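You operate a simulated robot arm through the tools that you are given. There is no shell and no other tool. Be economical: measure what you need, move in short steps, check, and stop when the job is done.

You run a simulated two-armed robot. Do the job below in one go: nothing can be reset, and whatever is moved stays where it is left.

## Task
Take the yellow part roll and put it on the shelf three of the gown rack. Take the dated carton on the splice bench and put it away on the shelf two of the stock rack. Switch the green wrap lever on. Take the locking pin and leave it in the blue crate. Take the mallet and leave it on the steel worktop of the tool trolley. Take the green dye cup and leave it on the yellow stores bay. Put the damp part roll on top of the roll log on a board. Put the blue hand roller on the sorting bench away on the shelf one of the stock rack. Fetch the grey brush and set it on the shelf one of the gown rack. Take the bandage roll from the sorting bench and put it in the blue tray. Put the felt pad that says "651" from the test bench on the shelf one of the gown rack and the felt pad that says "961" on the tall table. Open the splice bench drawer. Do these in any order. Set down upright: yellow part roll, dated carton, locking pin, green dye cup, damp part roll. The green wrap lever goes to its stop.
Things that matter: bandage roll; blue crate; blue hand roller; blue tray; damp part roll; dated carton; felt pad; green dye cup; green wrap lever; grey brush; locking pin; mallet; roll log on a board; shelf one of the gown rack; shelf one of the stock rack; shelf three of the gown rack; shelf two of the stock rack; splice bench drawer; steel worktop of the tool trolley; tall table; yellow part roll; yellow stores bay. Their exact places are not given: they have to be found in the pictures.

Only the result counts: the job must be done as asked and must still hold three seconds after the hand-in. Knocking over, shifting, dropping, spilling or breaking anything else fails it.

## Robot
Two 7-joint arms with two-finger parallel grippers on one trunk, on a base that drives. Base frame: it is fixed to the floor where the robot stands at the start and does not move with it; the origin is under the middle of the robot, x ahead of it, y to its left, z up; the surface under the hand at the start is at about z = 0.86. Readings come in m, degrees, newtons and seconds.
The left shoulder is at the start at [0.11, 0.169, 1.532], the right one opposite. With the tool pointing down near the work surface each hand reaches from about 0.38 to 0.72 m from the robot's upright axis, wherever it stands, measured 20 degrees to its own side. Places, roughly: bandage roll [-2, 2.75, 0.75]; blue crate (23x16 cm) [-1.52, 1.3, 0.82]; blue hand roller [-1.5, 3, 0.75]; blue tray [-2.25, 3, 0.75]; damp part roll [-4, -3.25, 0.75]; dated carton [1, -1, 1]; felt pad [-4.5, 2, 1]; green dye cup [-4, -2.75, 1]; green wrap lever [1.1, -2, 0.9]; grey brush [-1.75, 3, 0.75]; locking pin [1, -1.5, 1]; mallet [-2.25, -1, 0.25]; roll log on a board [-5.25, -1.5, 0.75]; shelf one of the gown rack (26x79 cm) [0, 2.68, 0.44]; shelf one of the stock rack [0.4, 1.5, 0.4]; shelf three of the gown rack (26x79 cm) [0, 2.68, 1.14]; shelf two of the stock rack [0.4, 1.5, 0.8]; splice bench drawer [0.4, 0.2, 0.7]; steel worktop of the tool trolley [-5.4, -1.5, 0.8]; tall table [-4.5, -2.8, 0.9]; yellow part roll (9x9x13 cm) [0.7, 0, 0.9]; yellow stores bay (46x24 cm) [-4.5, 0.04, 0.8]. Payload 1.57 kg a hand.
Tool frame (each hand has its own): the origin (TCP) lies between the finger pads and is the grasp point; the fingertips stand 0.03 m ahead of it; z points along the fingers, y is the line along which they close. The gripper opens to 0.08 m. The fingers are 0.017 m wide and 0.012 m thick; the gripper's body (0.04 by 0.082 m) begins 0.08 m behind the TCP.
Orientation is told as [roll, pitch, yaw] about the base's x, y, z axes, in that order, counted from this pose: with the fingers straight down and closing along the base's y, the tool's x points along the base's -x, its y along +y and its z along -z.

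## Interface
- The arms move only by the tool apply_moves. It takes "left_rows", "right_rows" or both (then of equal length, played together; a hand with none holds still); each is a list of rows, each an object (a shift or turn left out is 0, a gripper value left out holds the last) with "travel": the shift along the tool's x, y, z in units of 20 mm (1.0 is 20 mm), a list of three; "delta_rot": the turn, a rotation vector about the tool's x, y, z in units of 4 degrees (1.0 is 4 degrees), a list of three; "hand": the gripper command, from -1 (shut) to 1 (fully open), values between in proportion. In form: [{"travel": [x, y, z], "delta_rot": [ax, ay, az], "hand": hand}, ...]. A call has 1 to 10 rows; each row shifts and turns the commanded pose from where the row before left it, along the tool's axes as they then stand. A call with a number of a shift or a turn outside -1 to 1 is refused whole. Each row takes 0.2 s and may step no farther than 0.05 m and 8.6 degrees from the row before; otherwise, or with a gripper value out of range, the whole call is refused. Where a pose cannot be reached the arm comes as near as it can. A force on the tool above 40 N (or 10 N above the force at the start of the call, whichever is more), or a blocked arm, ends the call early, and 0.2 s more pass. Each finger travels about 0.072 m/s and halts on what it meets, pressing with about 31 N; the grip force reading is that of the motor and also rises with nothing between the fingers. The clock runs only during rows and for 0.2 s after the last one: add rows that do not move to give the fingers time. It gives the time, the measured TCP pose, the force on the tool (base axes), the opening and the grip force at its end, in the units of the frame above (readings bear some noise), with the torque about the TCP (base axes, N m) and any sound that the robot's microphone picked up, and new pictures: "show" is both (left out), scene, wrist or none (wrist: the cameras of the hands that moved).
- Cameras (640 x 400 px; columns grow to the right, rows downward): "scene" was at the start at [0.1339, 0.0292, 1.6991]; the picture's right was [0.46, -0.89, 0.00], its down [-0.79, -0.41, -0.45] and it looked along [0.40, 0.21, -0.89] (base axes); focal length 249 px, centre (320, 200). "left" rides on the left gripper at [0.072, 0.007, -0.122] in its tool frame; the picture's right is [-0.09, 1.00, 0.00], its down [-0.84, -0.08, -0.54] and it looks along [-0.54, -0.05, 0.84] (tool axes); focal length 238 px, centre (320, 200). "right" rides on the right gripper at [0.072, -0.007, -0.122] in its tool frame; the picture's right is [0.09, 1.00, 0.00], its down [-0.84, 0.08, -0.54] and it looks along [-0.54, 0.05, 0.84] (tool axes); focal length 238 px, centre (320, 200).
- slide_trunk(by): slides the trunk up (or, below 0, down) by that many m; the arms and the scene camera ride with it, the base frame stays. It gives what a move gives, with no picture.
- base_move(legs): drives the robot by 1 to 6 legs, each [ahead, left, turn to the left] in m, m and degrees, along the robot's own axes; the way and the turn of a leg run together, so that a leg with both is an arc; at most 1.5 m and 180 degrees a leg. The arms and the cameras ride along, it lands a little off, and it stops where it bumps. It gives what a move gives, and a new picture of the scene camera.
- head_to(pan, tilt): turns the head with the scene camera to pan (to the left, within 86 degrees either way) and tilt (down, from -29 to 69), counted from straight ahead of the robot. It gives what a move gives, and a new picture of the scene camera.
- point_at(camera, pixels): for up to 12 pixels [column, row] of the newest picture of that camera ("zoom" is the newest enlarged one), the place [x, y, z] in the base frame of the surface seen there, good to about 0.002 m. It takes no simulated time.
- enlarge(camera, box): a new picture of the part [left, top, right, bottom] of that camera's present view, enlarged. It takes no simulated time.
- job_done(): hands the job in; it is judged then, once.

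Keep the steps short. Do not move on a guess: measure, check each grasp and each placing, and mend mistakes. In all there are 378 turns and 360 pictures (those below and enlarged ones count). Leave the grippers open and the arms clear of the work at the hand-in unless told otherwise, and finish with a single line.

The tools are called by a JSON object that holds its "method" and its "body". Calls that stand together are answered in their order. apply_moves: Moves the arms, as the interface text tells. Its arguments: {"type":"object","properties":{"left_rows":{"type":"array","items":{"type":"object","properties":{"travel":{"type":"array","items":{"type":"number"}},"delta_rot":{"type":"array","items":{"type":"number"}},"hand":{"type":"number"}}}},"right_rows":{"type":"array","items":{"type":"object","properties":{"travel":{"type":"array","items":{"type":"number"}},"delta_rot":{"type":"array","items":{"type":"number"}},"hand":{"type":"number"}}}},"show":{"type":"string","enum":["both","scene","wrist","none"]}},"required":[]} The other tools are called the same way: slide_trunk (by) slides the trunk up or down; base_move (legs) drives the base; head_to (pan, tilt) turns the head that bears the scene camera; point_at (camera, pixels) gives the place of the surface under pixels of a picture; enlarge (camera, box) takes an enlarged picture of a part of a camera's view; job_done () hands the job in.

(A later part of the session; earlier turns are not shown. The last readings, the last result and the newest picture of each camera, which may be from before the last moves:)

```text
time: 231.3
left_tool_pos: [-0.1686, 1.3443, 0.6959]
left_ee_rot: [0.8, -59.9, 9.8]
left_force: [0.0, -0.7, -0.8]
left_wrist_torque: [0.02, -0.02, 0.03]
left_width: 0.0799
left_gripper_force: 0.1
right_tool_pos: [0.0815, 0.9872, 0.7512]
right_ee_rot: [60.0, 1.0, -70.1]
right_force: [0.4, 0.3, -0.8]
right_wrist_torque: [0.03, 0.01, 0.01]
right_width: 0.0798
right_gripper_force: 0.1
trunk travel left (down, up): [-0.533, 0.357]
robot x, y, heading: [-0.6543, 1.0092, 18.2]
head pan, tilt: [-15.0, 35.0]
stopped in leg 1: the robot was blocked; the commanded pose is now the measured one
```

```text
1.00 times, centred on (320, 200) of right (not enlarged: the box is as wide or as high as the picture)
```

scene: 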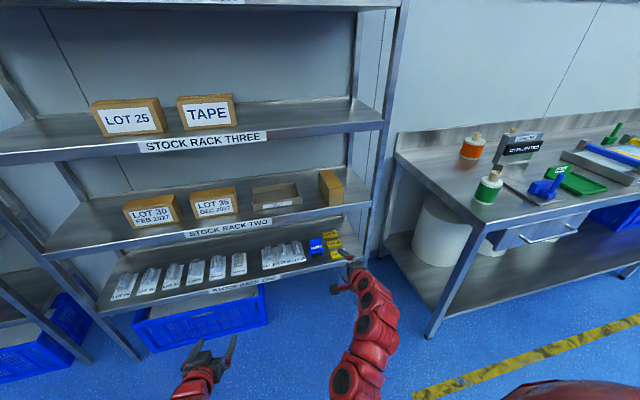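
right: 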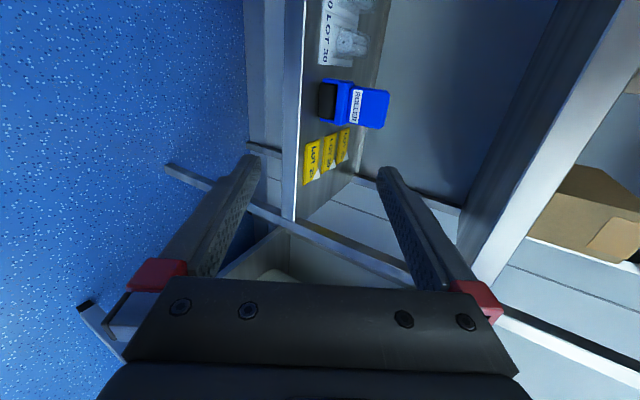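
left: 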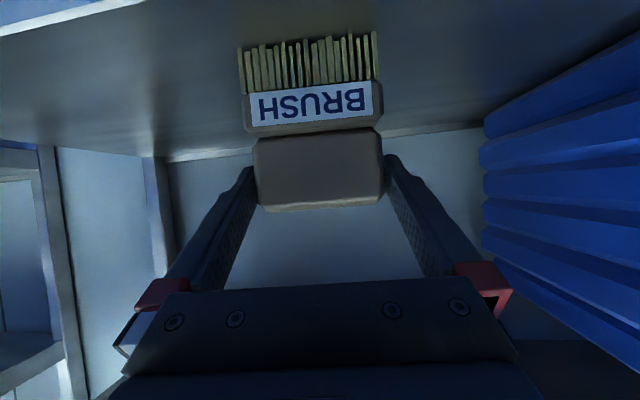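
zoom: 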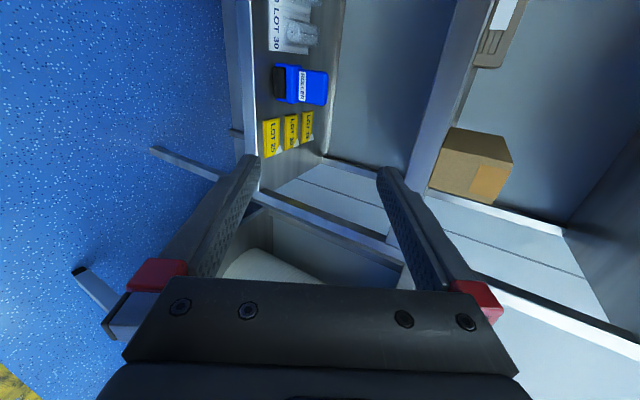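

{"method": "base_move", "body": {"legs": [[0, -0.33, 1], [-0.22, 0, 0], [0, -0.5, 0]]}}

{"method": "enlarge", "body": {"camera": "right", "box": [0, 0, 640, 400]}}

```text
time: 237.3
left_tool_pos: [-0.1186, 0.4931, 0.6965]
left_ee_rot: [0.7, -60.0, 10.5]
left_force: [0.0, 0.1, 0.3]
left_wrist_torque: [-0.01, -0.04, 0.04]
left_width: 0.0801
left_gripper_force: 0.1
right_tool_pos: [0.1356, 0.1384, 0.7511]
right_ee_rot: [60.1, 1.0, -69.3]
right_force: [-0.3, -0.1, -0.7]
right_wrist_torque: [0.0, 0.01, -0.01]
right_width: 0.0803
right_gripper_force: 0.0
trunk travel left (down, up): [-0.533, 0.357]
robot x, y, heading: [-0.5981, 0.1554, 18.8]
head pan, tilt: [-15.0, 35.0]
```

scene: 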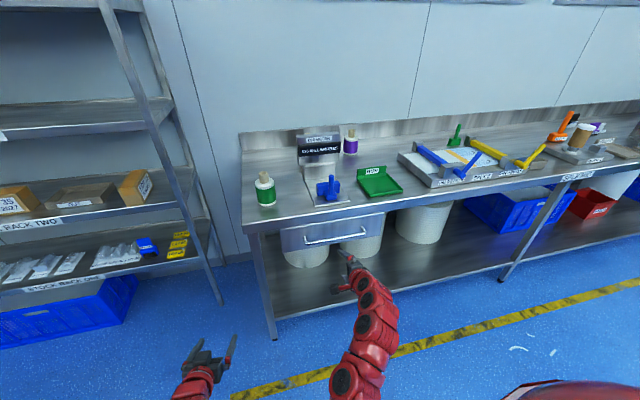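

```text
1.00 times, centred on (320, 200) of right (not enlarged: the box is as wide or as high as the picture)
```

zoom: 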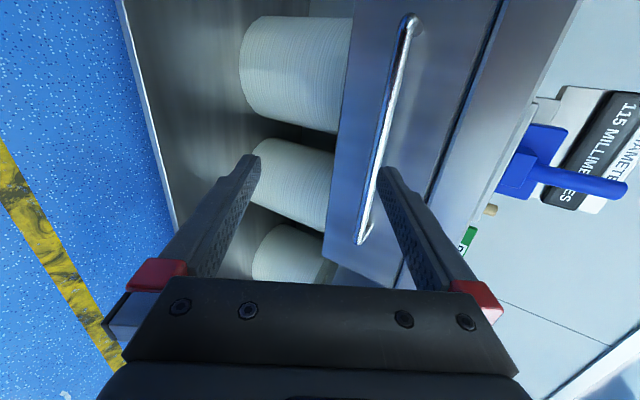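

{"method": "base_move", "body": {"legs": [[0.09, 0, 0]]}}

{"method": "enlarge", "body": {"camera": "right", "box": [0, 0, 640, 400]}}

{"method": "point_at", "body": {"camera": "right", "pixels": [[375, 150], [370, 100]]}}

```text
time: 238.4
left_tool_pos: [-0.0337, 0.5226, 0.696]
left_ee_rot: [0.7, -59.9, 10.5]
left_force: [0.6, 0.2, -0.5]
left_wrist_torque: [-0.03, 0.02, 0.02]
left_width: 0.0799
left_gripper_force: 0.1
right_tool_pos: [0.2211, 0.168, 0.7508]
right_ee_rot: [60.0, 1.0, -69.4]
right_force: [-0.7, 0.3, -0.4]
right_wrist_torque: [0.01, -0.03, 0.03]
right_width: 0.08
right_gripper_force: 0.0
trunk travel left (down, up): [-0.533, 0.357]
robot x, y, heading: [-0.5118, 0.181, 18.6]
head pan, tilt: [-15.0, 35.0]
```

scene: 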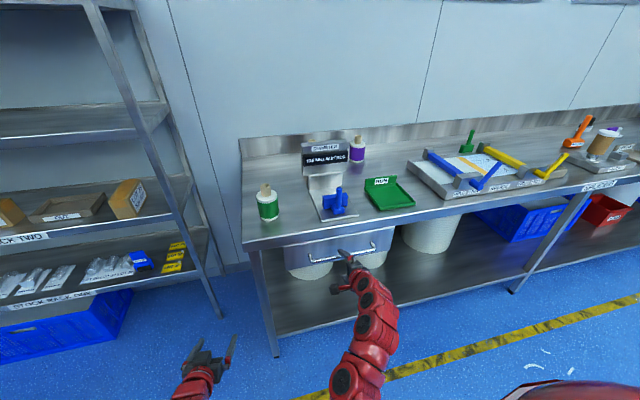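

```text
1.00 times, centred on (320, 200) of right (not enlarged: the box is as wide or as high as the picture)
```

zoom: 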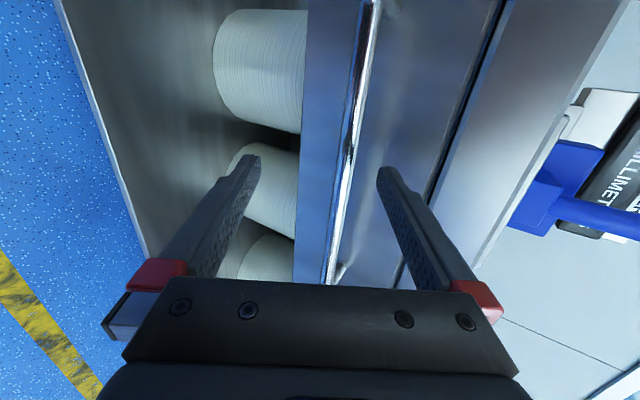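

```text
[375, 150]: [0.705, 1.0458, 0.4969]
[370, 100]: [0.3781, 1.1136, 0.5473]
```

{"method": "apply_moves", "body": {"right_rows": [{"travel": [0, 0.54, 0.785]}, {"travel": [0, 0.54, 0.785]}, {"hand": -1}, {"hand": -1}, {"hand": -1}, {"hand": -1}, {"hand": -1}], "show": "wrist"}}

```text
time: 240.0
left_tool_pos: [-0.0348, 0.5223, 0.6971]
left_ee_rot: [0.9, -60.0, 10.4]
left_force: [-0.1, -0.5, -0.5]
left_wrist_torque: [0.02, -0.01, 0.0]
left_width: 0.0802
left_gripper_force: 0.1
right_tool_pos: [0.2556, 0.1804, 0.7515]
right_ee_rot: [59.7, 1.0, -69.4]
right_force: [-20.2, -4.5, -18.5]
right_wrist_torque: [-0.03, 0.38, -0.26]
right_width: 0.014
right_gripper_force: 30.2
trunk travel left (down, up): [-0.533, 0.357]
robot x, y, heading: [-0.5165, 0.1817, 18.7]
head pan, tilt: [-15.0, 35.0]
```

right: 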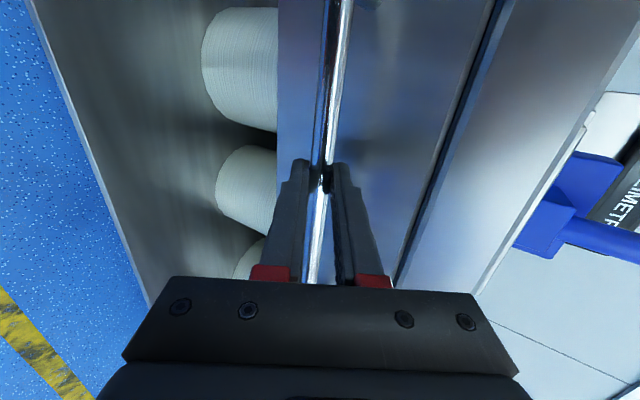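

Bar gripped (1.4 cm). Pull the drawer by backing up.

{"method": "base_move", "body": {"legs": [[-0.2, 0, 0]]}}

```text
time: 241.6
left_tool_pos: [-0.225, 0.4568, 0.6957]
left_ee_rot: [0.6, -59.9, 10.5]
left_force: [-0.8, -0.1, -0.1]
left_wrist_torque: [-0.01, -0.01, 0.0]
left_width: 0.0801
left_gripper_force: 0.0
right_tool_pos: [0.0643, 0.1155, 0.753]
right_ee_rot: [59.9, 1.0, -69.6]
right_force: [-6.7, 21.9, -25.5]
right_wrist_torque: [0.44, 0.39, 0.07]
right_width: 0.0137
right_gripper_force: 30.7
trunk travel left (down, up): [-0.533, 0.357]
robot x, y, heading: [-0.7068, 0.1188, 18.5]
head pan, tilt: [-15.0, 35.0]
```

scene: 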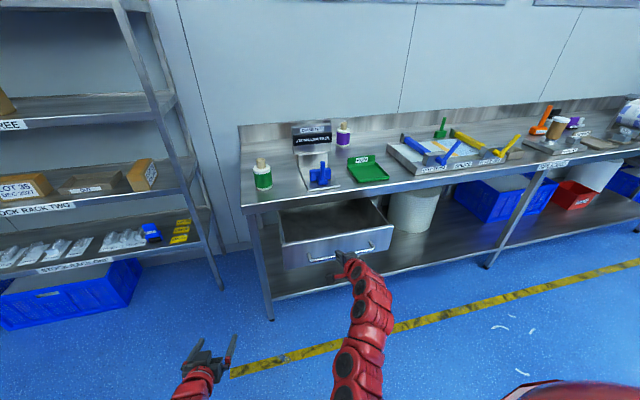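

{"method": "base_move", "body": {"legs": [[-0.1, 0, 0]]}}

```text
time: 242.8
left_tool_pos: [-0.3208, 0.4264, 0.698]
left_ee_rot: [0.8, -60.1, 10.5]
left_force: [-0.1, 0.0, -0.3]
left_wrist_torque: [0.0, -0.02, 0.0]
left_width: 0.0798
left_gripper_force: 0.0
right_tool_pos: [-0.0329, 0.0838, 0.7546]
right_ee_rot: [59.9, 1.1, -69.4]
right_force: [-0.1, 5.3, -1.4]
right_wrist_torque: [0.39, 0.12, 0.36]
right_width: 0.0138
right_gripper_force: 29.7
trunk travel left (down, up): [-0.533, 0.357]
robot x, y, heading: [-0.7986, 0.0874, 18.4]
head pan, tilt: [-15.0, 35.0]
```

scene: 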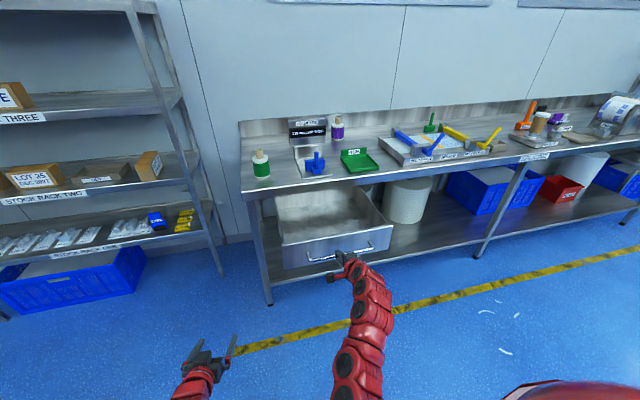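

{"method": "base_move", "body": {"legs": [[-0.06, 0, 0]]}}

```text
time: 243.6
left_tool_pos: [-0.3388, 0.4213, 0.6975]
left_ee_rot: [0.9, -60.1, 10.3]
left_force: [0.1, 0.4, -0.4]
left_wrist_torque: [0.01, -0.02, 0.01]
left_width: 0.0802
left_gripper_force: 0.1
right_tool_pos: [-0.0453, 0.081, 0.7646]
right_ee_rot: [61.2, 1.2, -69.3]
right_force: [-0.4, 0.0, -1.1]
right_wrist_torque: [0.04, -0.01, -0.03]
right_width: 0.0
right_gripper_force: 21.1
trunk travel left (down, up): [-0.533, 0.357]
robot x, y, heading: [-0.8169, 0.0829, 18.7]
head pan, tilt: [-15.0, 35.0]
stopped in leg 1: the force on the tool passed its limit at 67 N (the readings are from after the stop); the commanded pose is now the measured one
```

scene: 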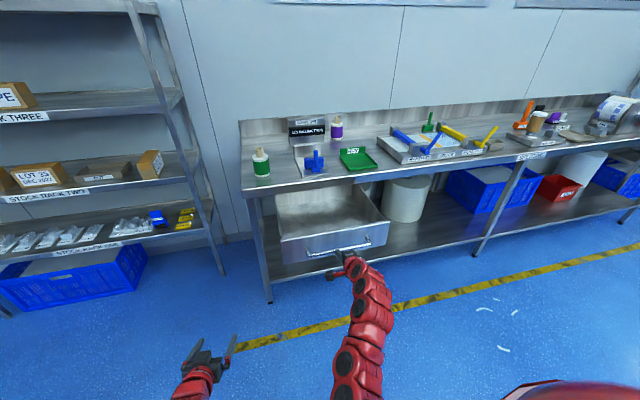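

Drawer is open to its stop. Back off, raise the trunk and drive right toward the pin and lever.

{"method": "base_move", "body": {"legs": [[-0.1, 0, 0], [0, -0.9, 0], [0, -0.9, 0]]}}

{"method": "slide_trunk", "body": {"by": 0.35}}

{"method": "head_to", "body": {"pan": -10, "tilt": 35}}

```text
time: 253.4
left_tool_pos: [0.1678, -1.3, 0.6973]
left_ee_rot: [0.8, -60.0, 11.8]
left_force: [-0.2, -0.3, -0.6]
left_wrist_torque: [-0.02, 0.02, 0.0]
left_width: 0.0803
left_gripper_force: 0.0
right_tool_pos: [0.4672, -1.6326, 0.7639]
right_ee_rot: [61.1, 1.2, -67.9]
right_force: [-0.6, -0.8, -0.2]
right_wrist_torque: [-0.03, 0.01, 0.01]
right_width: 0.0
right_gripper_force: 21.8
trunk travel left (down, up): [-0.533, 0.357]
robot x, y, heading: [-0.3071, -1.6532, 20.0]
head pan, tilt: [-15.0, 35.0]
```

scene: 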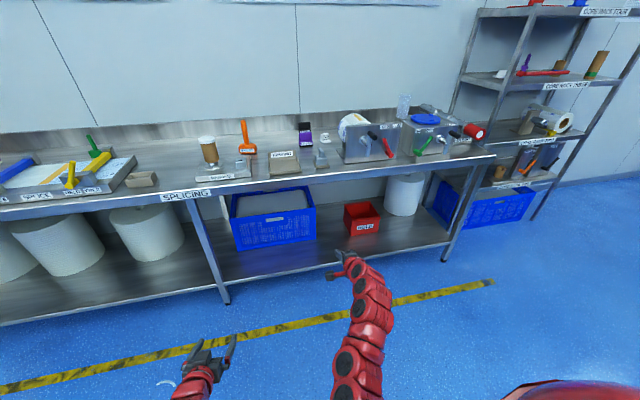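

```text
time: 256.9
left_tool_pos: [0.1655, -1.299, 1.0473]
left_ee_rot: [0.8, -60.1, 12.0]
left_force: [-1.1, -0.3, 0.0]
left_wrist_torque: [-0.03, 0.02, 0.02]
left_width: 0.08
left_gripper_force: 0.0
right_tool_pos: [0.4681, -1.6318, 1.1141]
right_ee_rot: [61.1, 1.2, -67.9]
right_force: [-0.6, 1.4, 0.3]
right_wrist_torque: [0.0, 0.01, 0.02]
right_width: 0.0
right_gripper_force: 21.8
trunk travel left (down, up): [-0.883, 0.007]
robot x, y, heading: [-0.3048, -1.6526, 20.3]
head pan, tilt: [-15.0, 35.0]
```

```text
time: 257.5
left_tool_pos: [0.1659, -1.2997, 1.0481]
left_ee_rot: [0.8, -60.1, 11.9]
left_force: [-0.2, -0.4, 1.2]
left_wrist_torque: [0.01, 0.0, -0.02]
left_width: 0.0799
left_gripper_force: 0.1
right_tool_pos: [0.4671, -1.6312, 1.1132]
right_ee_rot: [61.0, 1.2, -68.0]
right_force: [0.1, 0.3, 0.4]
right_wrist_torque: [0.0, -0.01, 0.02]
right_width: 0.0003
right_gripper_force: 21.3
trunk travel left (down, up): [-0.883, 0.007]
robot x, y, heading: [-0.308, -1.6507, 20.0]
head pan, tilt: [-10.0, 35.0]
```

scene: 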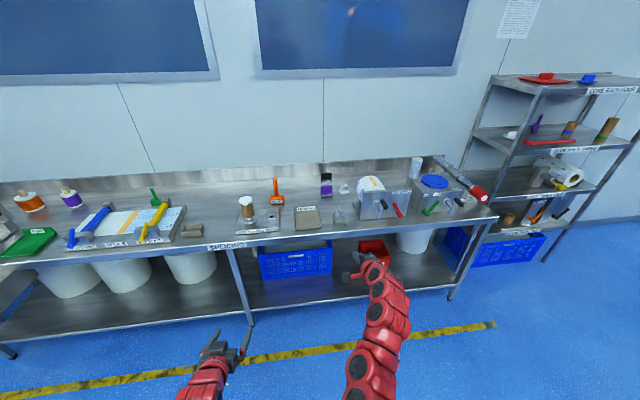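

{"method": "enlarge", "body": {"camera": "scene", "box": [320, 140, 510, 260]}}

{"method": "point_at", "body": {"camera": "zoom", "pixels": [[68, 243], [68, 225], [370, 222], [355, 240], [385, 205], [262, 230], [460, 205]]}}

```text
3.33 times, centred on (415, 200) of scene
```

zoom: 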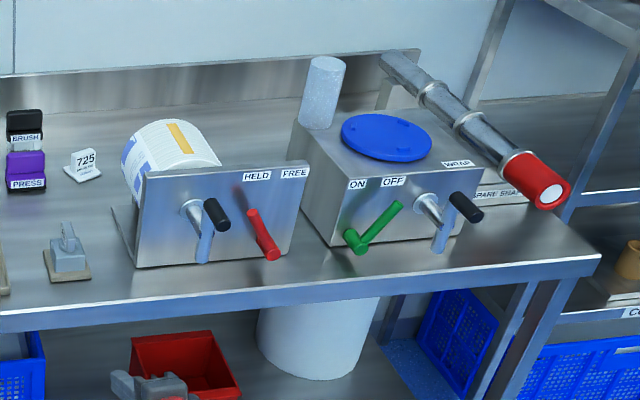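

```text
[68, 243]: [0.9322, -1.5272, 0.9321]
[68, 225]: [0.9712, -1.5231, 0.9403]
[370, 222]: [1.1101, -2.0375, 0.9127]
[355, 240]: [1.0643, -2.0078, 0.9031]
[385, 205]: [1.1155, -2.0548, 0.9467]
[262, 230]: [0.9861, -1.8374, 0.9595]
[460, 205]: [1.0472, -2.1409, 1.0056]
```

{"method": "enlarge", "body": {"camera": "scene", "box": [405, 180, 475, 225]}}

{"method": "point_at", "body": {"camera": "zoom", "pixels": [[190, 275], [230, 232], [280, 190], [330, 145], [335, 132], [200, 240], [300, 230], [180, 120], [350, 100], [430, 160], [480, 170], [190, 300]]}}

```text
8.89 times, centred on (440, 202) of scene
```

zoom: 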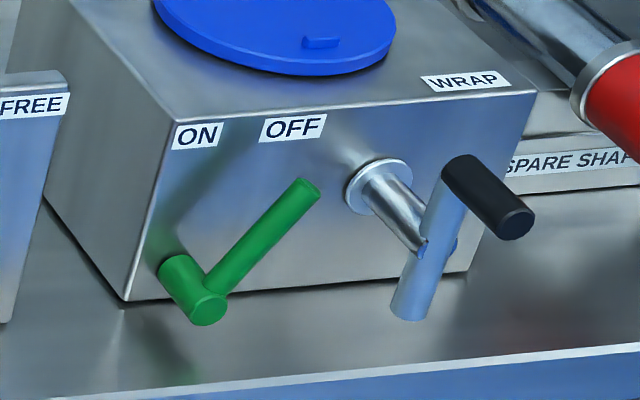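

```text
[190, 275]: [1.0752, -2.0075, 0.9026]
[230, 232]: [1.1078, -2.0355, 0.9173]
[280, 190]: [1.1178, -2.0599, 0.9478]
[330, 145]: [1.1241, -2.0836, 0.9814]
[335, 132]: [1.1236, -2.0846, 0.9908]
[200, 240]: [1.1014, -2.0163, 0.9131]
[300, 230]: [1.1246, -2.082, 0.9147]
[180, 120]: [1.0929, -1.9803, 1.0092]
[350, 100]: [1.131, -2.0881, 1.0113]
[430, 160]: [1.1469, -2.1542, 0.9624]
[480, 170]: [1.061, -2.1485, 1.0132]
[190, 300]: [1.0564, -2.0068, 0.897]
```

{"method": "point_at", "body": {"camera": "zoom", "pixels": [[235, 265], [255, 240], [275, 218], [295, 200], [310, 190], [205, 305], [215, 310], [175, 270]]}}

```text
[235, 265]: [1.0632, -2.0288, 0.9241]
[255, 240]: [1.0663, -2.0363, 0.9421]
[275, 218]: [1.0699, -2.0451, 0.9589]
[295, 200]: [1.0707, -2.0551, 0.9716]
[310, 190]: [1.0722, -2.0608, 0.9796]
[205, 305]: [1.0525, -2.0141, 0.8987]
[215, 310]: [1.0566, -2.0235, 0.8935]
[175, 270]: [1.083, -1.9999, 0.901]
```

Lever: pivot ≈(1.055, −2.016, 0.90), arm 9 cm leaning right (OFF); ON is to the left. I unroll the right hand and turn the left hand to point down for the pin.

{"method": "apply_moves", "body": {"right_rows": [{"delta_rot": [0, 0, -1]}, {"delta_rot": [0, 0, -1]}, {"delta_rot": [0, 0, -1]}, {"delta_rot": [0, 0, -1]}, {"delta_rot": [0, 0, -1]}, {"delta_rot": [0, 0, -1]}, {"delta_rot": [0, 0, -1]}, {"delta_rot": [0, 0, -1]}, {"delta_rot": [0, 0, -1]}, {"delta_rot": [0, 0, -1]}], "left_rows": [{"delta_rot": [0, 1, 0]}, {"delta_rot": [0, 1, 0]}, {"delta_rot": [0, 1, 0]}, {"delta_rot": [0, 1, 0]}, {"delta_rot": [0, 1, 0]}, {"delta_rot": [0, 1, 0]}, {"delta_rot": [0, 1, 0]}, {"delta_rot": [0, 1, 0]}, {"delta_rot": [0, 1, 0]}, {"delta_rot": [0, 1, 0]}], "show": "none"}}

{"method": "apply_moves", "body": {"right_rows": [{"delta_rot": [0, 0, -1]}, {"delta_rot": [0, 0, -1]}, {"delta_rot": [0, 0, -1]}, {"delta_rot": [0, 0, -1]}, {"delta_rot": [0, 0, -1]}, {"delta_rot": [0, 0, -1]}, {"delta_rot": [0, 0, -1]}, {"delta_rot": [0, 0, -1]}, {"delta_rot": [0, 0, -1]}, {"delta_rot": [0, 0, -1]}], "left_rows": [{"delta_rot": [0, 1, 0]}, {"delta_rot": [0, 1, 0]}, {"delta_rot": [0, 1, 0]}, {"delta_rot": [0, 1, 0]}, {"delta_rot": [0, 1, 0]}, {}, {}, {}, {}, {}], "show": "none"}}

{"method": "apply_moves", "body": {"right_rows": [{"delta_rot": [0, 0, -1], "hand": 0.2}, {"delta_rot": [0, 0, -1]}, {"delta_rot": [0, 0, -0.5]}], "show": "none"}}

{"method": "base_move", "body": {"legs": [[0.28, 0, -1], [0, -0.27, 0]]}}

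```text
time: 259.7
left_tool_pos: [0.1662, -1.2999, 1.0482]
left_ee_rot: [0.4, -20.0, 12.6]
left_force: [0.2, 0.9, 0.3]
left_wrist_torque: [0.0, 0.01, 0.01]
left_width: 0.08
left_gripper_force: 0.1
right_tool_pos: [0.4668, -1.6322, 1.1128]
right_ee_rot: [54.7, -33.2, -46.1]
right_force: [0.2, 0.7, -0.2]
right_wrist_torque: [-0.01, 0.01, -0.03]
right_width: 0.0
right_gripper_force: 21.6
trunk travel left (down, up): [-0.883, 0.007]
robot x, y, heading: [-0.3035, -1.6545, 20.5]
head pan, tilt: [-10.0, 35.0]
```

```text
time: 261.9
left_tool_pos: [0.1654, -1.2993, 1.0466]
left_ee_rot: [0.4, 0.0, 12.7]
left_force: [-1.0, 0.5, -0.8]
left_wrist_torque: [-0.02, 0.03, -0.01]
left_width: 0.08
left_gripper_force: 0.1
right_tool_pos: [0.467, -1.6323, 1.1131]
right_ee_rot: [19.6, -59.1, 0.2]
right_force: [-0.3, -0.9, 0.2]
right_wrist_torque: [0.01, 0.0, 0.0]
right_width: 0.0003
right_gripper_force: 21.7
trunk travel left (down, up): [-0.883, 0.007]
robot x, y, heading: [-0.3056, -1.6472, 20.0]
head pan, tilt: [-10.0, 35.0]
```

```text
time: 262.7
left_tool_pos: [0.1663, -1.2984, 1.0465]
left_ee_rot: [0.5, 0.1, 12.6]
left_force: [-0.7, -0.8, 1.0]
left_wrist_torque: [-0.02, 0.01, -0.02]
left_width: 0.0802
left_gripper_force: 0.0
right_tool_pos: [0.4678, -1.6318, 1.113]
right_ee_rot: [2.3, -61.1, 20.0]
right_force: [-0.3, 0.2, -0.3]
right_wrist_torque: [-0.03, -0.01, -0.05]
right_width: 0.0479
right_gripper_force: 0.0
trunk travel left (down, up): [-0.883, 0.007]
robot x, y, heading: [-0.3087, -1.6498, 20.1]
head pan, tilt: [-10.0, 35.0]
```

```text
time: 266.2
left_tool_pos: [0.5264, -1.467, 1.0462]
left_ee_rot: [0.4, 0.0, 11.6]
left_force: [0.1, -0.5, 0.7]
left_wrist_torque: [-0.02, 0.01, -0.01]
left_width: 0.0801
left_gripper_force: 0.0
right_tool_pos: [0.8222, -1.8046, 1.1135]
right_ee_rot: [2.4, -61.2, 19.1]
right_force: [0.3, 0.8, 1.2]
right_wrist_torque: [0.01, 0.01, -0.02]
right_width: 0.0478
right_gripper_force: 0.1
trunk travel left (down, up): [-0.883, 0.007]
robot x, y, heading: [0.0474, -1.8127, 19.1]
head pan, tilt: [-10.0, 35.0]
```

scene: 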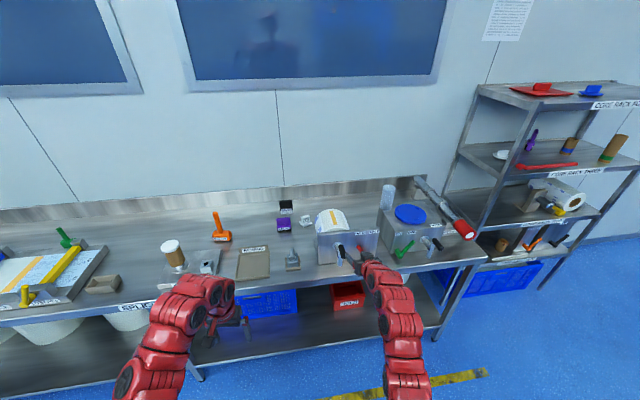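

{"method": "base_move", "body": {"legs": [[0, -0.31, 0]]}}

{"method": "apply_moves", "body": {"right_rows": [{"travel": [0.875, 0, 0.484]}, {"travel": [0.875, 0, 0.484]}, {"travel": [0.875, 0, 0.484]}, {"travel": [0.875, 0, 0.484]}, {"travel": [0.875, 0, 0.484]}, {"travel": [0.875, 0, 0.484]}, {"travel": [0.875, 0, 0.484]}], "show": "both"}}

```text
time: 268.3
left_tool_pos: [0.6299, -1.7625, 1.0471]
left_ee_rot: [0.3, 0.0, 11.3]
left_force: [-0.6, 0.5, -0.2]
left_wrist_torque: [0.01, 0.03, -0.01]
left_width: 0.0799
left_gripper_force: 0.0
right_tool_pos: [0.9229, -2.1017, 1.1128]
right_ee_rot: [2.4, -61.1, 18.7]
right_force: [-0.6, 0.3, -0.1]
right_wrist_torque: [-0.01, 0.0, -0.03]
right_width: 0.0479
right_gripper_force: 0.0
trunk travel left (down, up): [-0.883, 0.007]
robot x, y, heading: [0.1502, -2.1049, 18.8]
head pan, tilt: [-10.0, 35.0]
```

scene: 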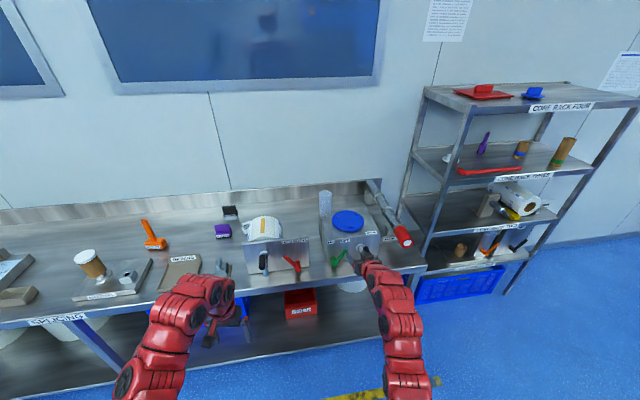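

```text
time: 269.9
left_tool_pos: [0.6291, -1.7637, 1.0466]
left_ee_rot: [0.4, 0.0, 11.3]
left_force: [0.4, 0.5, 0.2]
left_wrist_torque: [-0.02, -0.02, -0.02]
left_width: 0.0801
left_gripper_force: 0.0
right_tool_pos: [0.9224, -2.1013, 0.9734]
right_ee_rot: [2.5, -61.1, 18.8]
right_force: [-0.2, -0.1, -0.6]
right_wrist_torque: [-0.01, 0.0, 0.01]
right_width: 0.0479
right_gripper_force: 0.0
trunk travel left (down, up): [-0.883, 0.007]
robot x, y, heading: [0.1486, -2.1051, 18.8]
head pan, tilt: [-10.0, 35.0]
```

scene: 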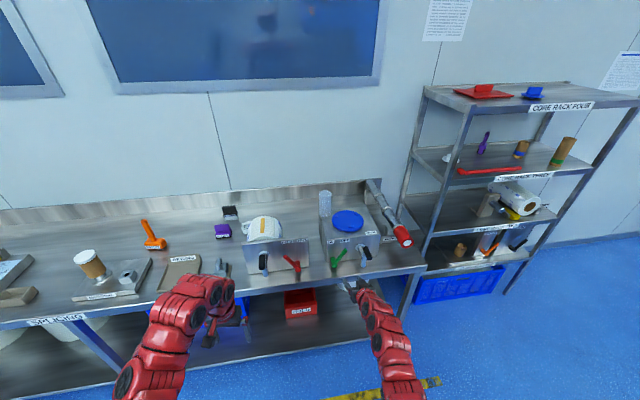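
right: 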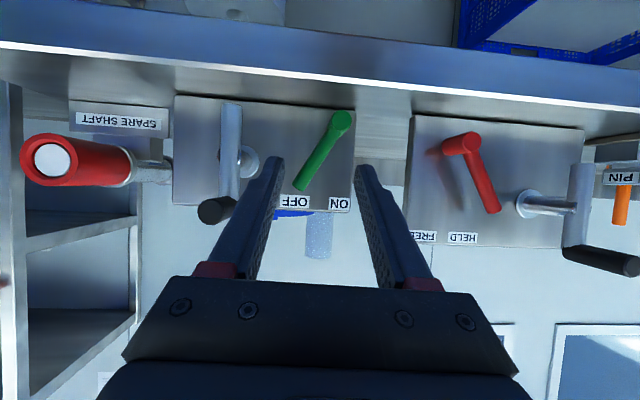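

{"method": "apply_moves", "body": {"right_rows": [{"travel": [-0.518, 0, 0.938]}, {"travel": [-0.518, 0, 0.938]}, {"travel": [-0.518, 0, 0.938]}, {"travel": [-0.518, 0, 0.938]}, {"travel": [-0.518, 0, 0.938]}, {"travel": [-0.518, 0, 0.938]}, {"travel": [-0.518, 0, 0.938]}], "show": "wrist"}}

```text
time: 271.5
left_tool_pos: [0.63, -1.7622, 1.0474]
left_ee_rot: [0.4, -0.1, 11.3]
left_force: [0.6, -0.4, -0.2]
left_wrist_torque: [-0.02, 0.0, -0.02]
left_width: 0.0801
left_gripper_force: 0.0
right_tool_pos: [1.016, -2.0614, 0.9828]
right_ee_rot: [2.6, -61.0, 19.0]
right_force: [-0.4, 0.4, 1.0]
right_wrist_torque: [0.0, 0.0, 0.0]
right_width: 0.0482
right_gripper_force: 0.1
right hand out of reach, approached as far as the arm can: row 5, 6, 7
trunk travel left (down, up): [-0.883, 0.007]
robot x, y, heading: [0.151, -2.1057, 18.8]
head pan, tilt: [-10.0, 35.0]
```

right: 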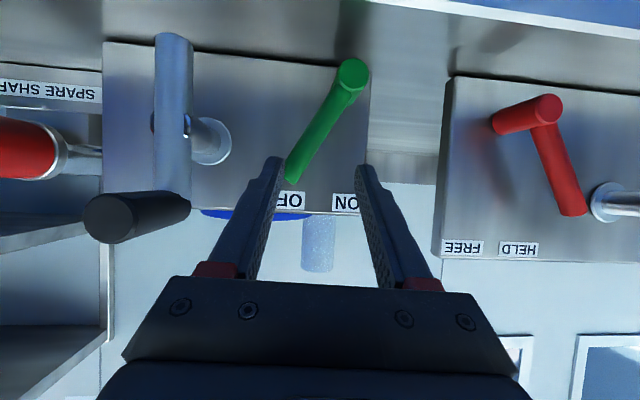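

{"method": "apply_moves", "body": {"right_rows": [{"travel": [0.85, 0, 0.45]}], "show": "none"}}

{"method": "base_move", "body": {"legs": [[0.048, 0, 0]]}}

{"method": "enlarge", "body": {"camera": "right", "box": [0, 0, 640, 400]}}

```text
time: 271.9
left_tool_pos: [0.6306, -1.7623, 1.0469]
left_ee_rot: [0.4, -0.1, 11.2]
left_force: [0.0, -0.3, -0.7]
left_wrist_torque: [0.01, -0.02, -0.03]
left_width: 0.08
left_gripper_force: 0.1
right_tool_pos: [1.0174, -2.0598, 0.9828]
right_ee_rot: [2.7, -61.1, 18.9]
right_force: [1.0, -0.3, 0.3]
right_wrist_torque: [0.0, -0.02, -0.02]
right_width: 0.0479
right_gripper_force: 0.0
right hand out of reach, approached as far as the arm can: row 1
trunk travel left (down, up): [-0.883, 0.007]
robot x, y, heading: [0.1507, -2.1072, 18.8]
head pan, tilt: [-10.0, 35.0]
```

```text
time: 272.8
left_tool_pos: [0.6523, -1.756, 1.0513]
left_ee_rot: [0.4, -0.3, 11.1]
left_force: [-0.1, 0.2, -0.4]
left_wrist_torque: [-0.04, 0.04, -0.02]
left_width: 0.08
left_gripper_force: 0.1
right_tool_pos: [1.0398, -2.0554, 0.9867]
right_ee_rot: [2.9, -61.3, 18.2]
right_force: [-31.9, -6.0, 21.5]
right_wrist_torque: [-0.13, -0.39, -0.6]
right_width: 0.0422
right_gripper_force: 0.1
trunk travel left (down, up): [-0.883, 0.007]
robot x, y, heading: [0.1763, -2.0963, 18.3]
head pan, tilt: [-10.0, 35.0]
stopped in leg 1: the force on the tool passed its limit at 645 N (the readings are from after the stop); the commanded pose is now the measured one
```

scene: 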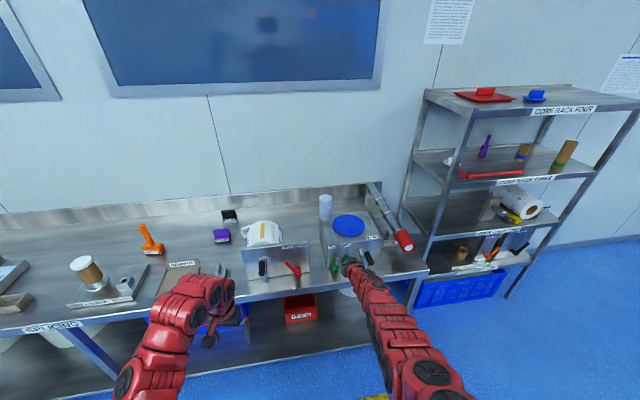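

```text
1.00 times, centred on (320, 200) of right (not enlarged: the box is as wide or as high as the picture)
```

zoom: 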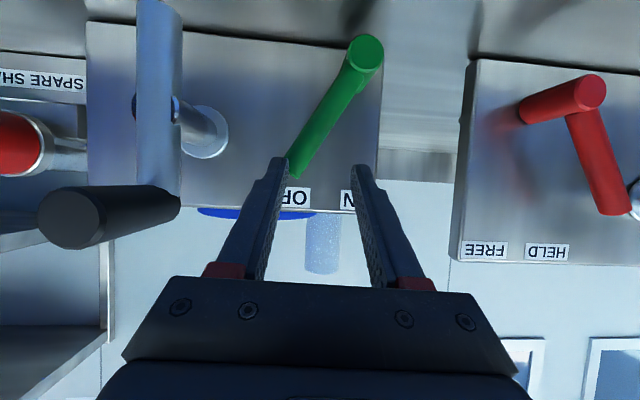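

{"method": "apply_moves", "body": {"right_rows": [{"travel": [0.48, 0, -0.875]}, {"travel": [0.48, 0, -0.875]}, {"travel": [0.48, 0, -0.875]}, {"travel": [0.48, 0, -0.875]}, {"travel": [0.7, 0, 0.39]}, {"travel": [0.7, 0, 0.39]}, {"travel": [0.35, -0.2, 0.2]}], "show": "none"}}

{"method": "base_move", "body": {"legs": [[0.06, 0, 0.6]]}}

{"method": "enlarge", "body": {"camera": "right", "box": [0, 0, 640, 400]}}

```text
time: 274.4
left_tool_pos: [0.6607, -1.7539, 1.0474]
left_ee_rot: [0.4, 0.0, 11.0]
left_force: [-0.4, 0.0, -0.4]
left_wrist_torque: [-0.01, -0.03, 0.01]
left_width: 0.0802
left_gripper_force: 0.1
right_tool_pos: [0.9731, -2.0878, 0.9409]
right_ee_rot: [2.8, -61.0, 18.3]
right_force: [0.6, -0.4, 1.1]
right_wrist_torque: [0.02, -0.01, 0.01]
right_width: 0.0482
right_gripper_force: 0.1
trunk travel left (down, up): [-0.883, 0.007]
robot x, y, heading: [0.1778, -2.0998, 18.6]
head pan, tilt: [-10.0, 35.0]
```

```text
time: 275.4
left_tool_pos: [0.7075, -1.7323, 1.0479]
left_ee_rot: [0.4, -0.3, 11.8]
left_force: [-0.4, 0.0, -0.1]
left_wrist_torque: [0.04, -0.02, -0.02]
left_width: 0.0801
left_gripper_force: 0.1
right_tool_pos: [1.0245, -2.0598, 0.9442]
right_ee_rot: [2.9, -61.1, 18.7]
right_force: [-0.4, -0.2, 1.9]
right_wrist_torque: [0.03, 0.0, -0.01]
right_width: 0.0482
right_gripper_force: 0.1
trunk travel left (down, up): [-0.883, 0.007]
robot x, y, heading: [0.2288, -2.0781, 19.3]
head pan, tilt: [-10.0, 35.0]
```

scene: 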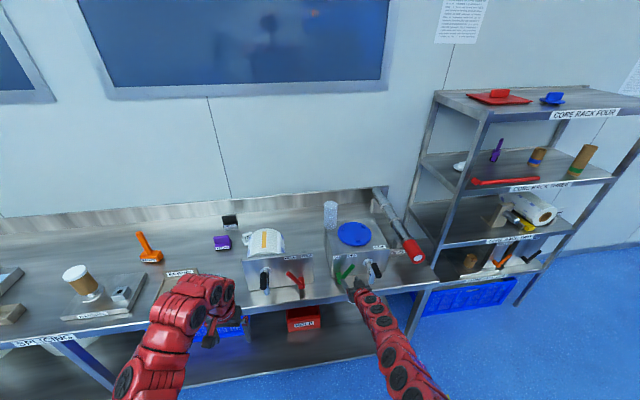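

```text
1.00 times, centred on (320, 200) of right (not enlarged: the box is as wide or as high as the picture)
```

zoom: 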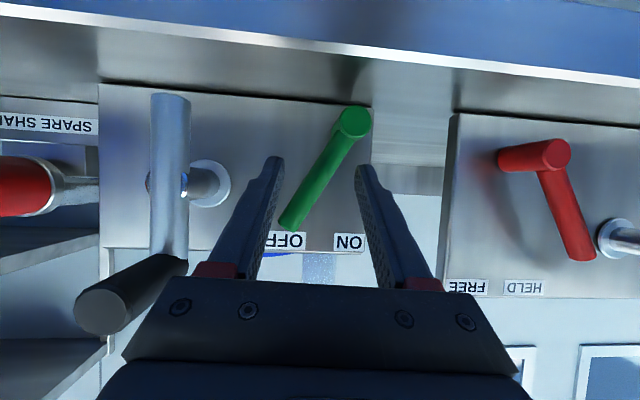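

{"method": "base_move", "body": {"legs": [[0.045, 0, 0]]}}

{"method": "enlarge", "body": {"camera": "right", "box": [0, 0, 640, 400]}}

```text
time: 276.3
left_tool_pos: [0.7486, -1.7173, 1.0499]
left_ee_rot: [0.5, -0.2, 11.7]
left_force: [0.2, -0.2, 0.1]
left_wrist_torque: [0.01, -0.02, 0.01]
left_width: 0.0798
left_gripper_force: 0.0
right_tool_pos: [1.0653, -2.0468, 0.9439]
right_ee_rot: [2.9, -61.1, 18.7]
right_force: [-0.6, 0.1, 0.0]
right_wrist_torque: [0.04, 0.0, -0.01]
right_width: 0.0479
right_gripper_force: 0.1
trunk travel left (down, up): [-0.883, 0.007]
robot x, y, heading: [0.2754, -2.0618, 19.1]
head pan, tilt: [-10.0, 35.0]
```

scene: 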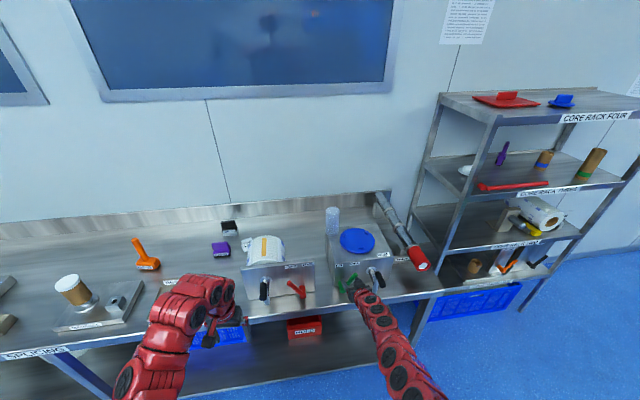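

```text
1.00 times, centred on (320, 200) of right (not enlarged: the box is as wide or as high as the picture)
```

zoom: 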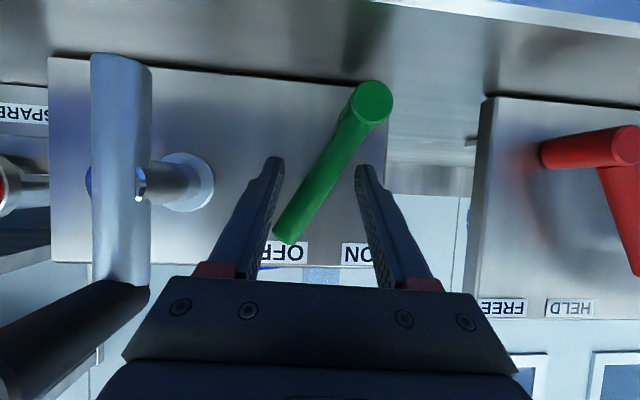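

{"method": "apply_moves", "body": {"right_rows": [{"travel": [0, 0.5, 0]}, {"travel": [0, 0.5, 0]}, {"travel": [0, 0.5, 0]}, {"travel": [0, 0.5, 0]}, {"travel": [0, 0.5, 0]}, {"travel": [0, 0.5, 0]}, {"travel": [0, 0.5, 0]}], "show": "wrist"}}

```text
time: 277.9
left_tool_pos: [0.7521, -1.7182, 1.0471]
left_ee_rot: [0.6, 0.2, 11.7]
left_force: [-0.5, 0.1, -0.6]
left_wrist_torque: [0.0, 0.02, 0.02]
left_width: 0.0801
left_gripper_force: 0.1
right_tool_pos: [1.0441, -1.984, 0.9428]
right_ee_rot: [2.8, -60.9, 18.6]
right_force: [8.4, -6.4, 1.1]
right_wrist_torque: [-0.15, -0.11, -0.01]
right_width: 0.0562
right_gripper_force: 4.5
trunk travel left (down, up): [-0.883, 0.007]
robot x, y, heading: [0.2771, -2.0627, 19.4]
head pan, tilt: [-10.0, 35.0]
```

right: 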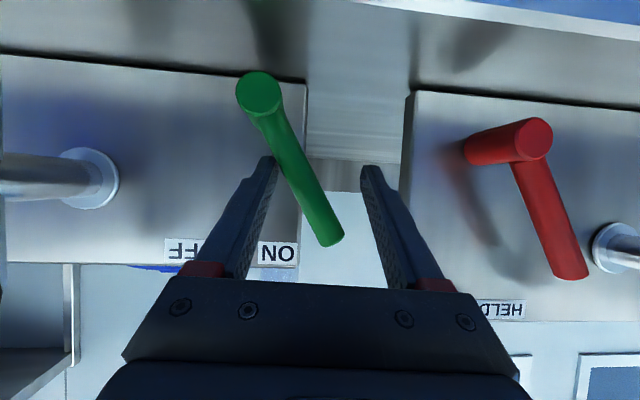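

{"method": "apply_moves", "body": {"right_rows": [{"travel": [0, 0.4, 0], "hand": 0.2}, {"travel": [0, 0.4, 0]}], "show": "wrist"}}

```text
time: 278.5
left_tool_pos: [0.7545, -1.7206, 1.0487]
left_ee_rot: [0.6, 0.0, 11.6]
left_force: [-0.5, -0.1, -0.3]
left_wrist_torque: [0.01, 0.0, 0.03]
left_width: 0.0801
left_gripper_force: 0.1
right_tool_pos: [1.0409, -1.9737, 0.9438]
right_ee_rot: [2.7, -61.1, 18.2]
right_force: [14.2, -25.5, 4.0]
right_wrist_torque: [-0.73, -0.19, -0.34]
right_width: 0.0732
right_gripper_force: 14.2
trunk travel left (down, up): [-0.883, 0.007]
robot x, y, heading: [0.2757, -2.0645, 19.3]
head pan, tilt: [-10.0, 35.0]
```

right: 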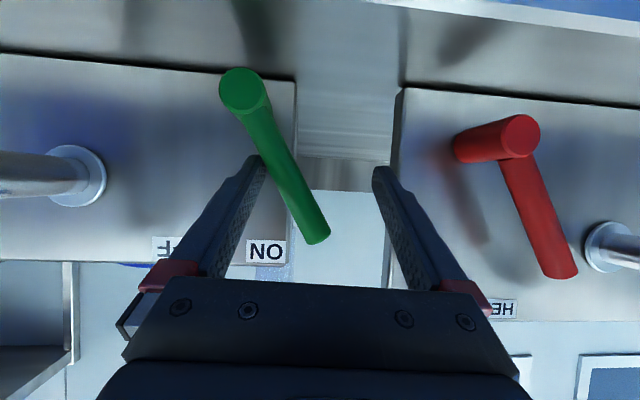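

Lever is on its ON stop (≈29 N with no further motion). Ease off and retreat.

{"method": "apply_moves", "body": {"right_rows": [{"travel": [0, -0.6, 0]}, {"travel": [0, -0.6, 0]}], "show": "none"}}

{"method": "base_move", "body": {"legs": [[-0.2, 0, 0]]}}

{"method": "enlarge", "body": {"camera": "scene", "box": [180, 180, 480, 330]}}

```text
time: 279.1
left_tool_pos: [0.7497, -1.7155, 1.047]
left_ee_rot: [0.4, 0.0, 11.8]
left_force: [-0.2, 0.2, -0.3]
left_wrist_torque: [-0.06, -0.01, 0.02]
left_width: 0.0803
left_gripper_force: 0.2
right_tool_pos: [1.0452, -1.9838, 0.9452]
right_ee_rot: [3.2, -60.9, 18.8]
right_force: [4.2, -5.0, 7.5]
right_wrist_torque: [-0.17, -0.27, 0.05]
right_width: 0.0535
right_gripper_force: 2.7
trunk travel left (down, up): [-0.883, 0.007]
robot x, y, heading: [0.2724, -2.0618, 19.3]
head pan, tilt: [-10.0, 35.0]
```

```text
time: 280.7
left_tool_pos: [0.5628, -1.7818, 1.0464]
left_ee_rot: [0.5, 0.1, 11.9]
left_force: [-0.5, -0.1, 0.0]
left_wrist_torque: [0.02, -0.01, 0.01]
left_width: 0.0798
left_gripper_force: 0.1
right_tool_pos: [0.8569, -2.0533, 0.9421]
right_ee_rot: [2.9, -60.8, 18.8]
right_force: [0.3, -0.1, 0.0]
right_wrist_torque: [-0.02, 0.0, 0.0]
right_width: 0.048
right_gripper_force: 0.1
trunk travel left (down, up): [-0.883, 0.007]
robot x, y, heading: [0.0794, -2.1272, 19.0]
head pan, tilt: [-10.0, 35.0]
```

scene: 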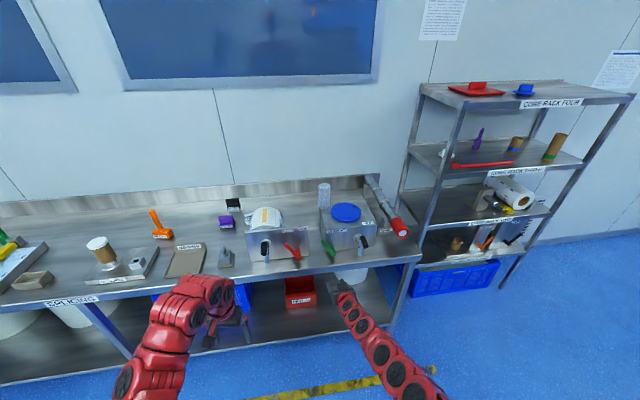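

```text
2.13 times, centred on (330, 255) of scene
```

zoom: 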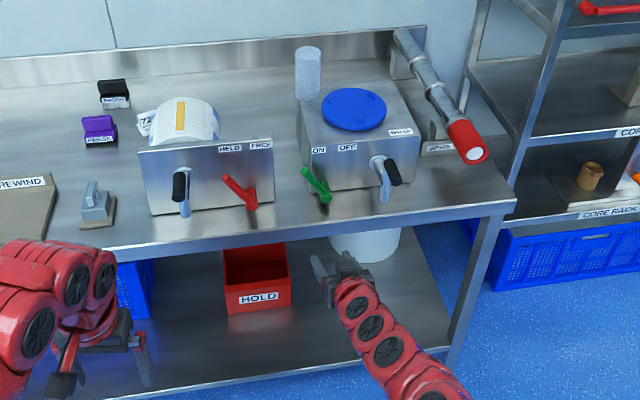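

Lever now leans to ON. Next the pin with the left hand; retract and lift the right hand first.

{"method": "apply_moves", "body": {"right_rows": [{"travel": [-0.16, 0, -0.945]}, {"travel": [-0.16, 0, -0.945]}, {"travel": [-0.16, 0, -0.945]}, {"travel": [-0.16, 0, -0.945]}, {"travel": [-0.16, 0, -0.945]}, {"travel": [-0.16, 0, -0.945]}, {"travel": [-0.16, 0, -0.945]}, {"travel": [-0.16, 0, -0.945]}, {"travel": [-0.16, 0, -0.945]}, {"travel": [-0.16, 0, -0.945]}], "show": "none"}}

{"method": "base_move", "body": {"legs": [[0, 0.126, 0], [0.3, 0, 0]]}}

{"method": "enlarge", "body": {"camera": "left", "box": [0, 0, 640, 400]}}

```text
time: 282.9
left_tool_pos: [0.5625, -1.7824, 1.0469]
left_ee_rot: [0.4, 0.1, 11.7]
left_force: [-0.1, -0.8, 0.5]
left_wrist_torque: [0.0, -0.01, 0.0]
left_width: 0.0801
left_gripper_force: 0.1
right_tool_pos: [0.8122, -2.0736, 0.9808]
right_ee_rot: [3.0, -60.9, 18.8]
right_force: [0.5, 0.9, -0.1]
right_wrist_torque: [0.01, 0.01, 0.0]
right_width: 0.0478
right_gripper_force: 0.1
right hand out of reach, approached as far as the arm can: row 3, 4, 5, 6, 7, 8, 9, 10
trunk travel left (down, up): [-0.883, 0.007]
robot x, y, heading: [0.084, -2.1268, 19.0]
head pan, tilt: [-10.0, 35.0]
```

```text
time: 285.4
left_tool_pos: [0.7344, -1.5893, 1.0474]
left_ee_rot: [0.5, 0.0, 11.8]
left_force: [0.5, 0.3, 0.1]
left_wrist_torque: [0.03, 0.01, 0.0]
left_width: 0.0801
left_gripper_force: 0.2
right_tool_pos: [0.9818, -1.8798, 0.9797]
right_ee_rot: [2.8, -60.7, 19.1]
right_force: [-5.2, -3.6, 2.8]
right_wrist_torque: [0.03, 0.04, 0.2]
right_width: 0.0456
right_gripper_force: 0.1
trunk travel left (down, up): [-0.883, 0.007]
robot x, y, heading: [0.2605, -1.9337, 19.3]
head pan, tilt: [-10.0, 35.0]
stopped in leg 2: the force on the tool passed its limit at 327 N (the readings are from after the stop); the commanded pose is now the measured one
```

scene: 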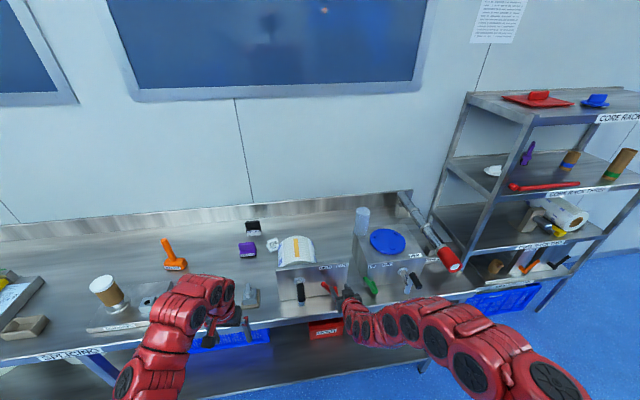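

```text
1.00 times, centred on (320, 200) of left (not enlarged: the box is as wide or as high as the picture)
```

zoom: 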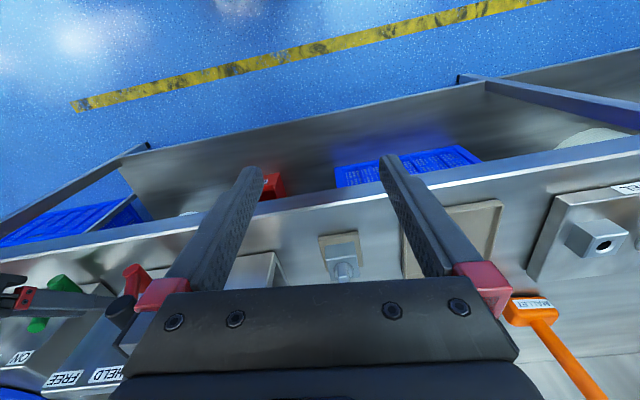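

The right hand had not retracted and touched the machine. Back off and inspect.

{"method": "base_move", "body": {"legs": [[-0.15, 0, 0]]}}

{"method": "enlarge", "body": {"camera": "scene", "box": [230, 190, 460, 320]}}

{"method": "enlarge", "body": {"camera": "right", "box": [0, 0, 640, 400]}}

```text
time: 286.8
left_tool_pos: [0.5957, -1.639, 1.0456]
left_ee_rot: [0.4, 0.2, 11.8]
left_force: [-0.4, -0.1, -0.4]
left_wrist_torque: [0.01, 0.02, -0.02]
left_width: 0.08
left_gripper_force: 0.0
right_tool_pos: [0.8415, -1.9279, 0.9777]
right_ee_rot: [3.0, -60.6, 19.1]
right_force: [0.3, -0.4, 0.0]
right_wrist_torque: [0.01, -0.03, 0.0]
right_width: 0.0479
right_gripper_force: 0.0
trunk travel left (down, up): [-0.883, 0.007]
robot x, y, heading: [0.1168, -1.9846, 19.0]
head pan, tilt: [-10.0, 35.0]
```

scene: 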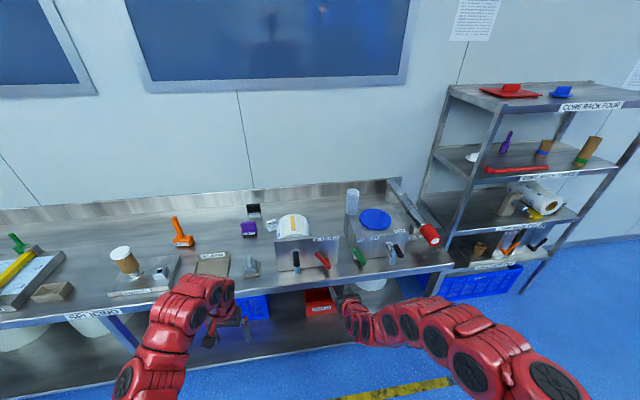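

```text
2.78 times, centred on (345, 255) of scene
```

zoom: 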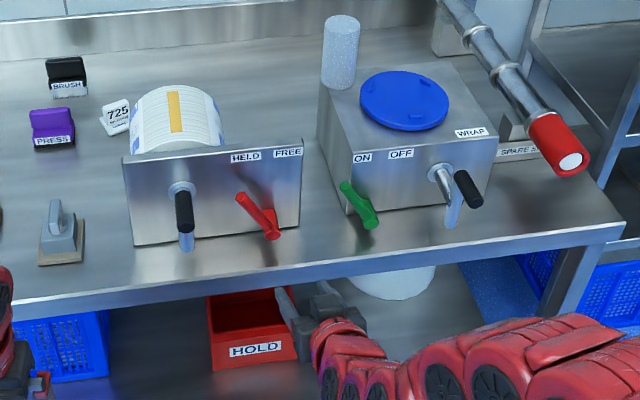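

```text
1.00 times, centred on (320, 200) of right (not enlarged: the box is as wide or as high as the picture)
```

zoom: 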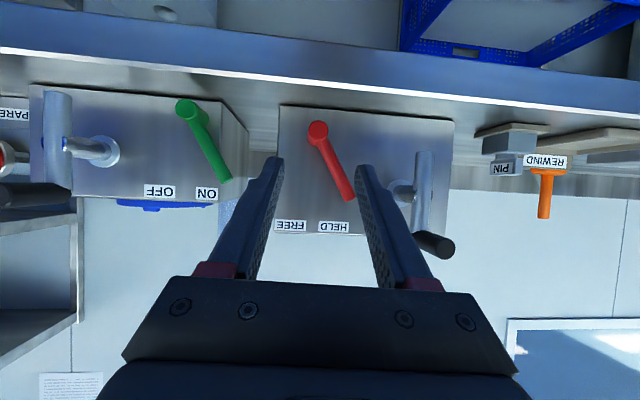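

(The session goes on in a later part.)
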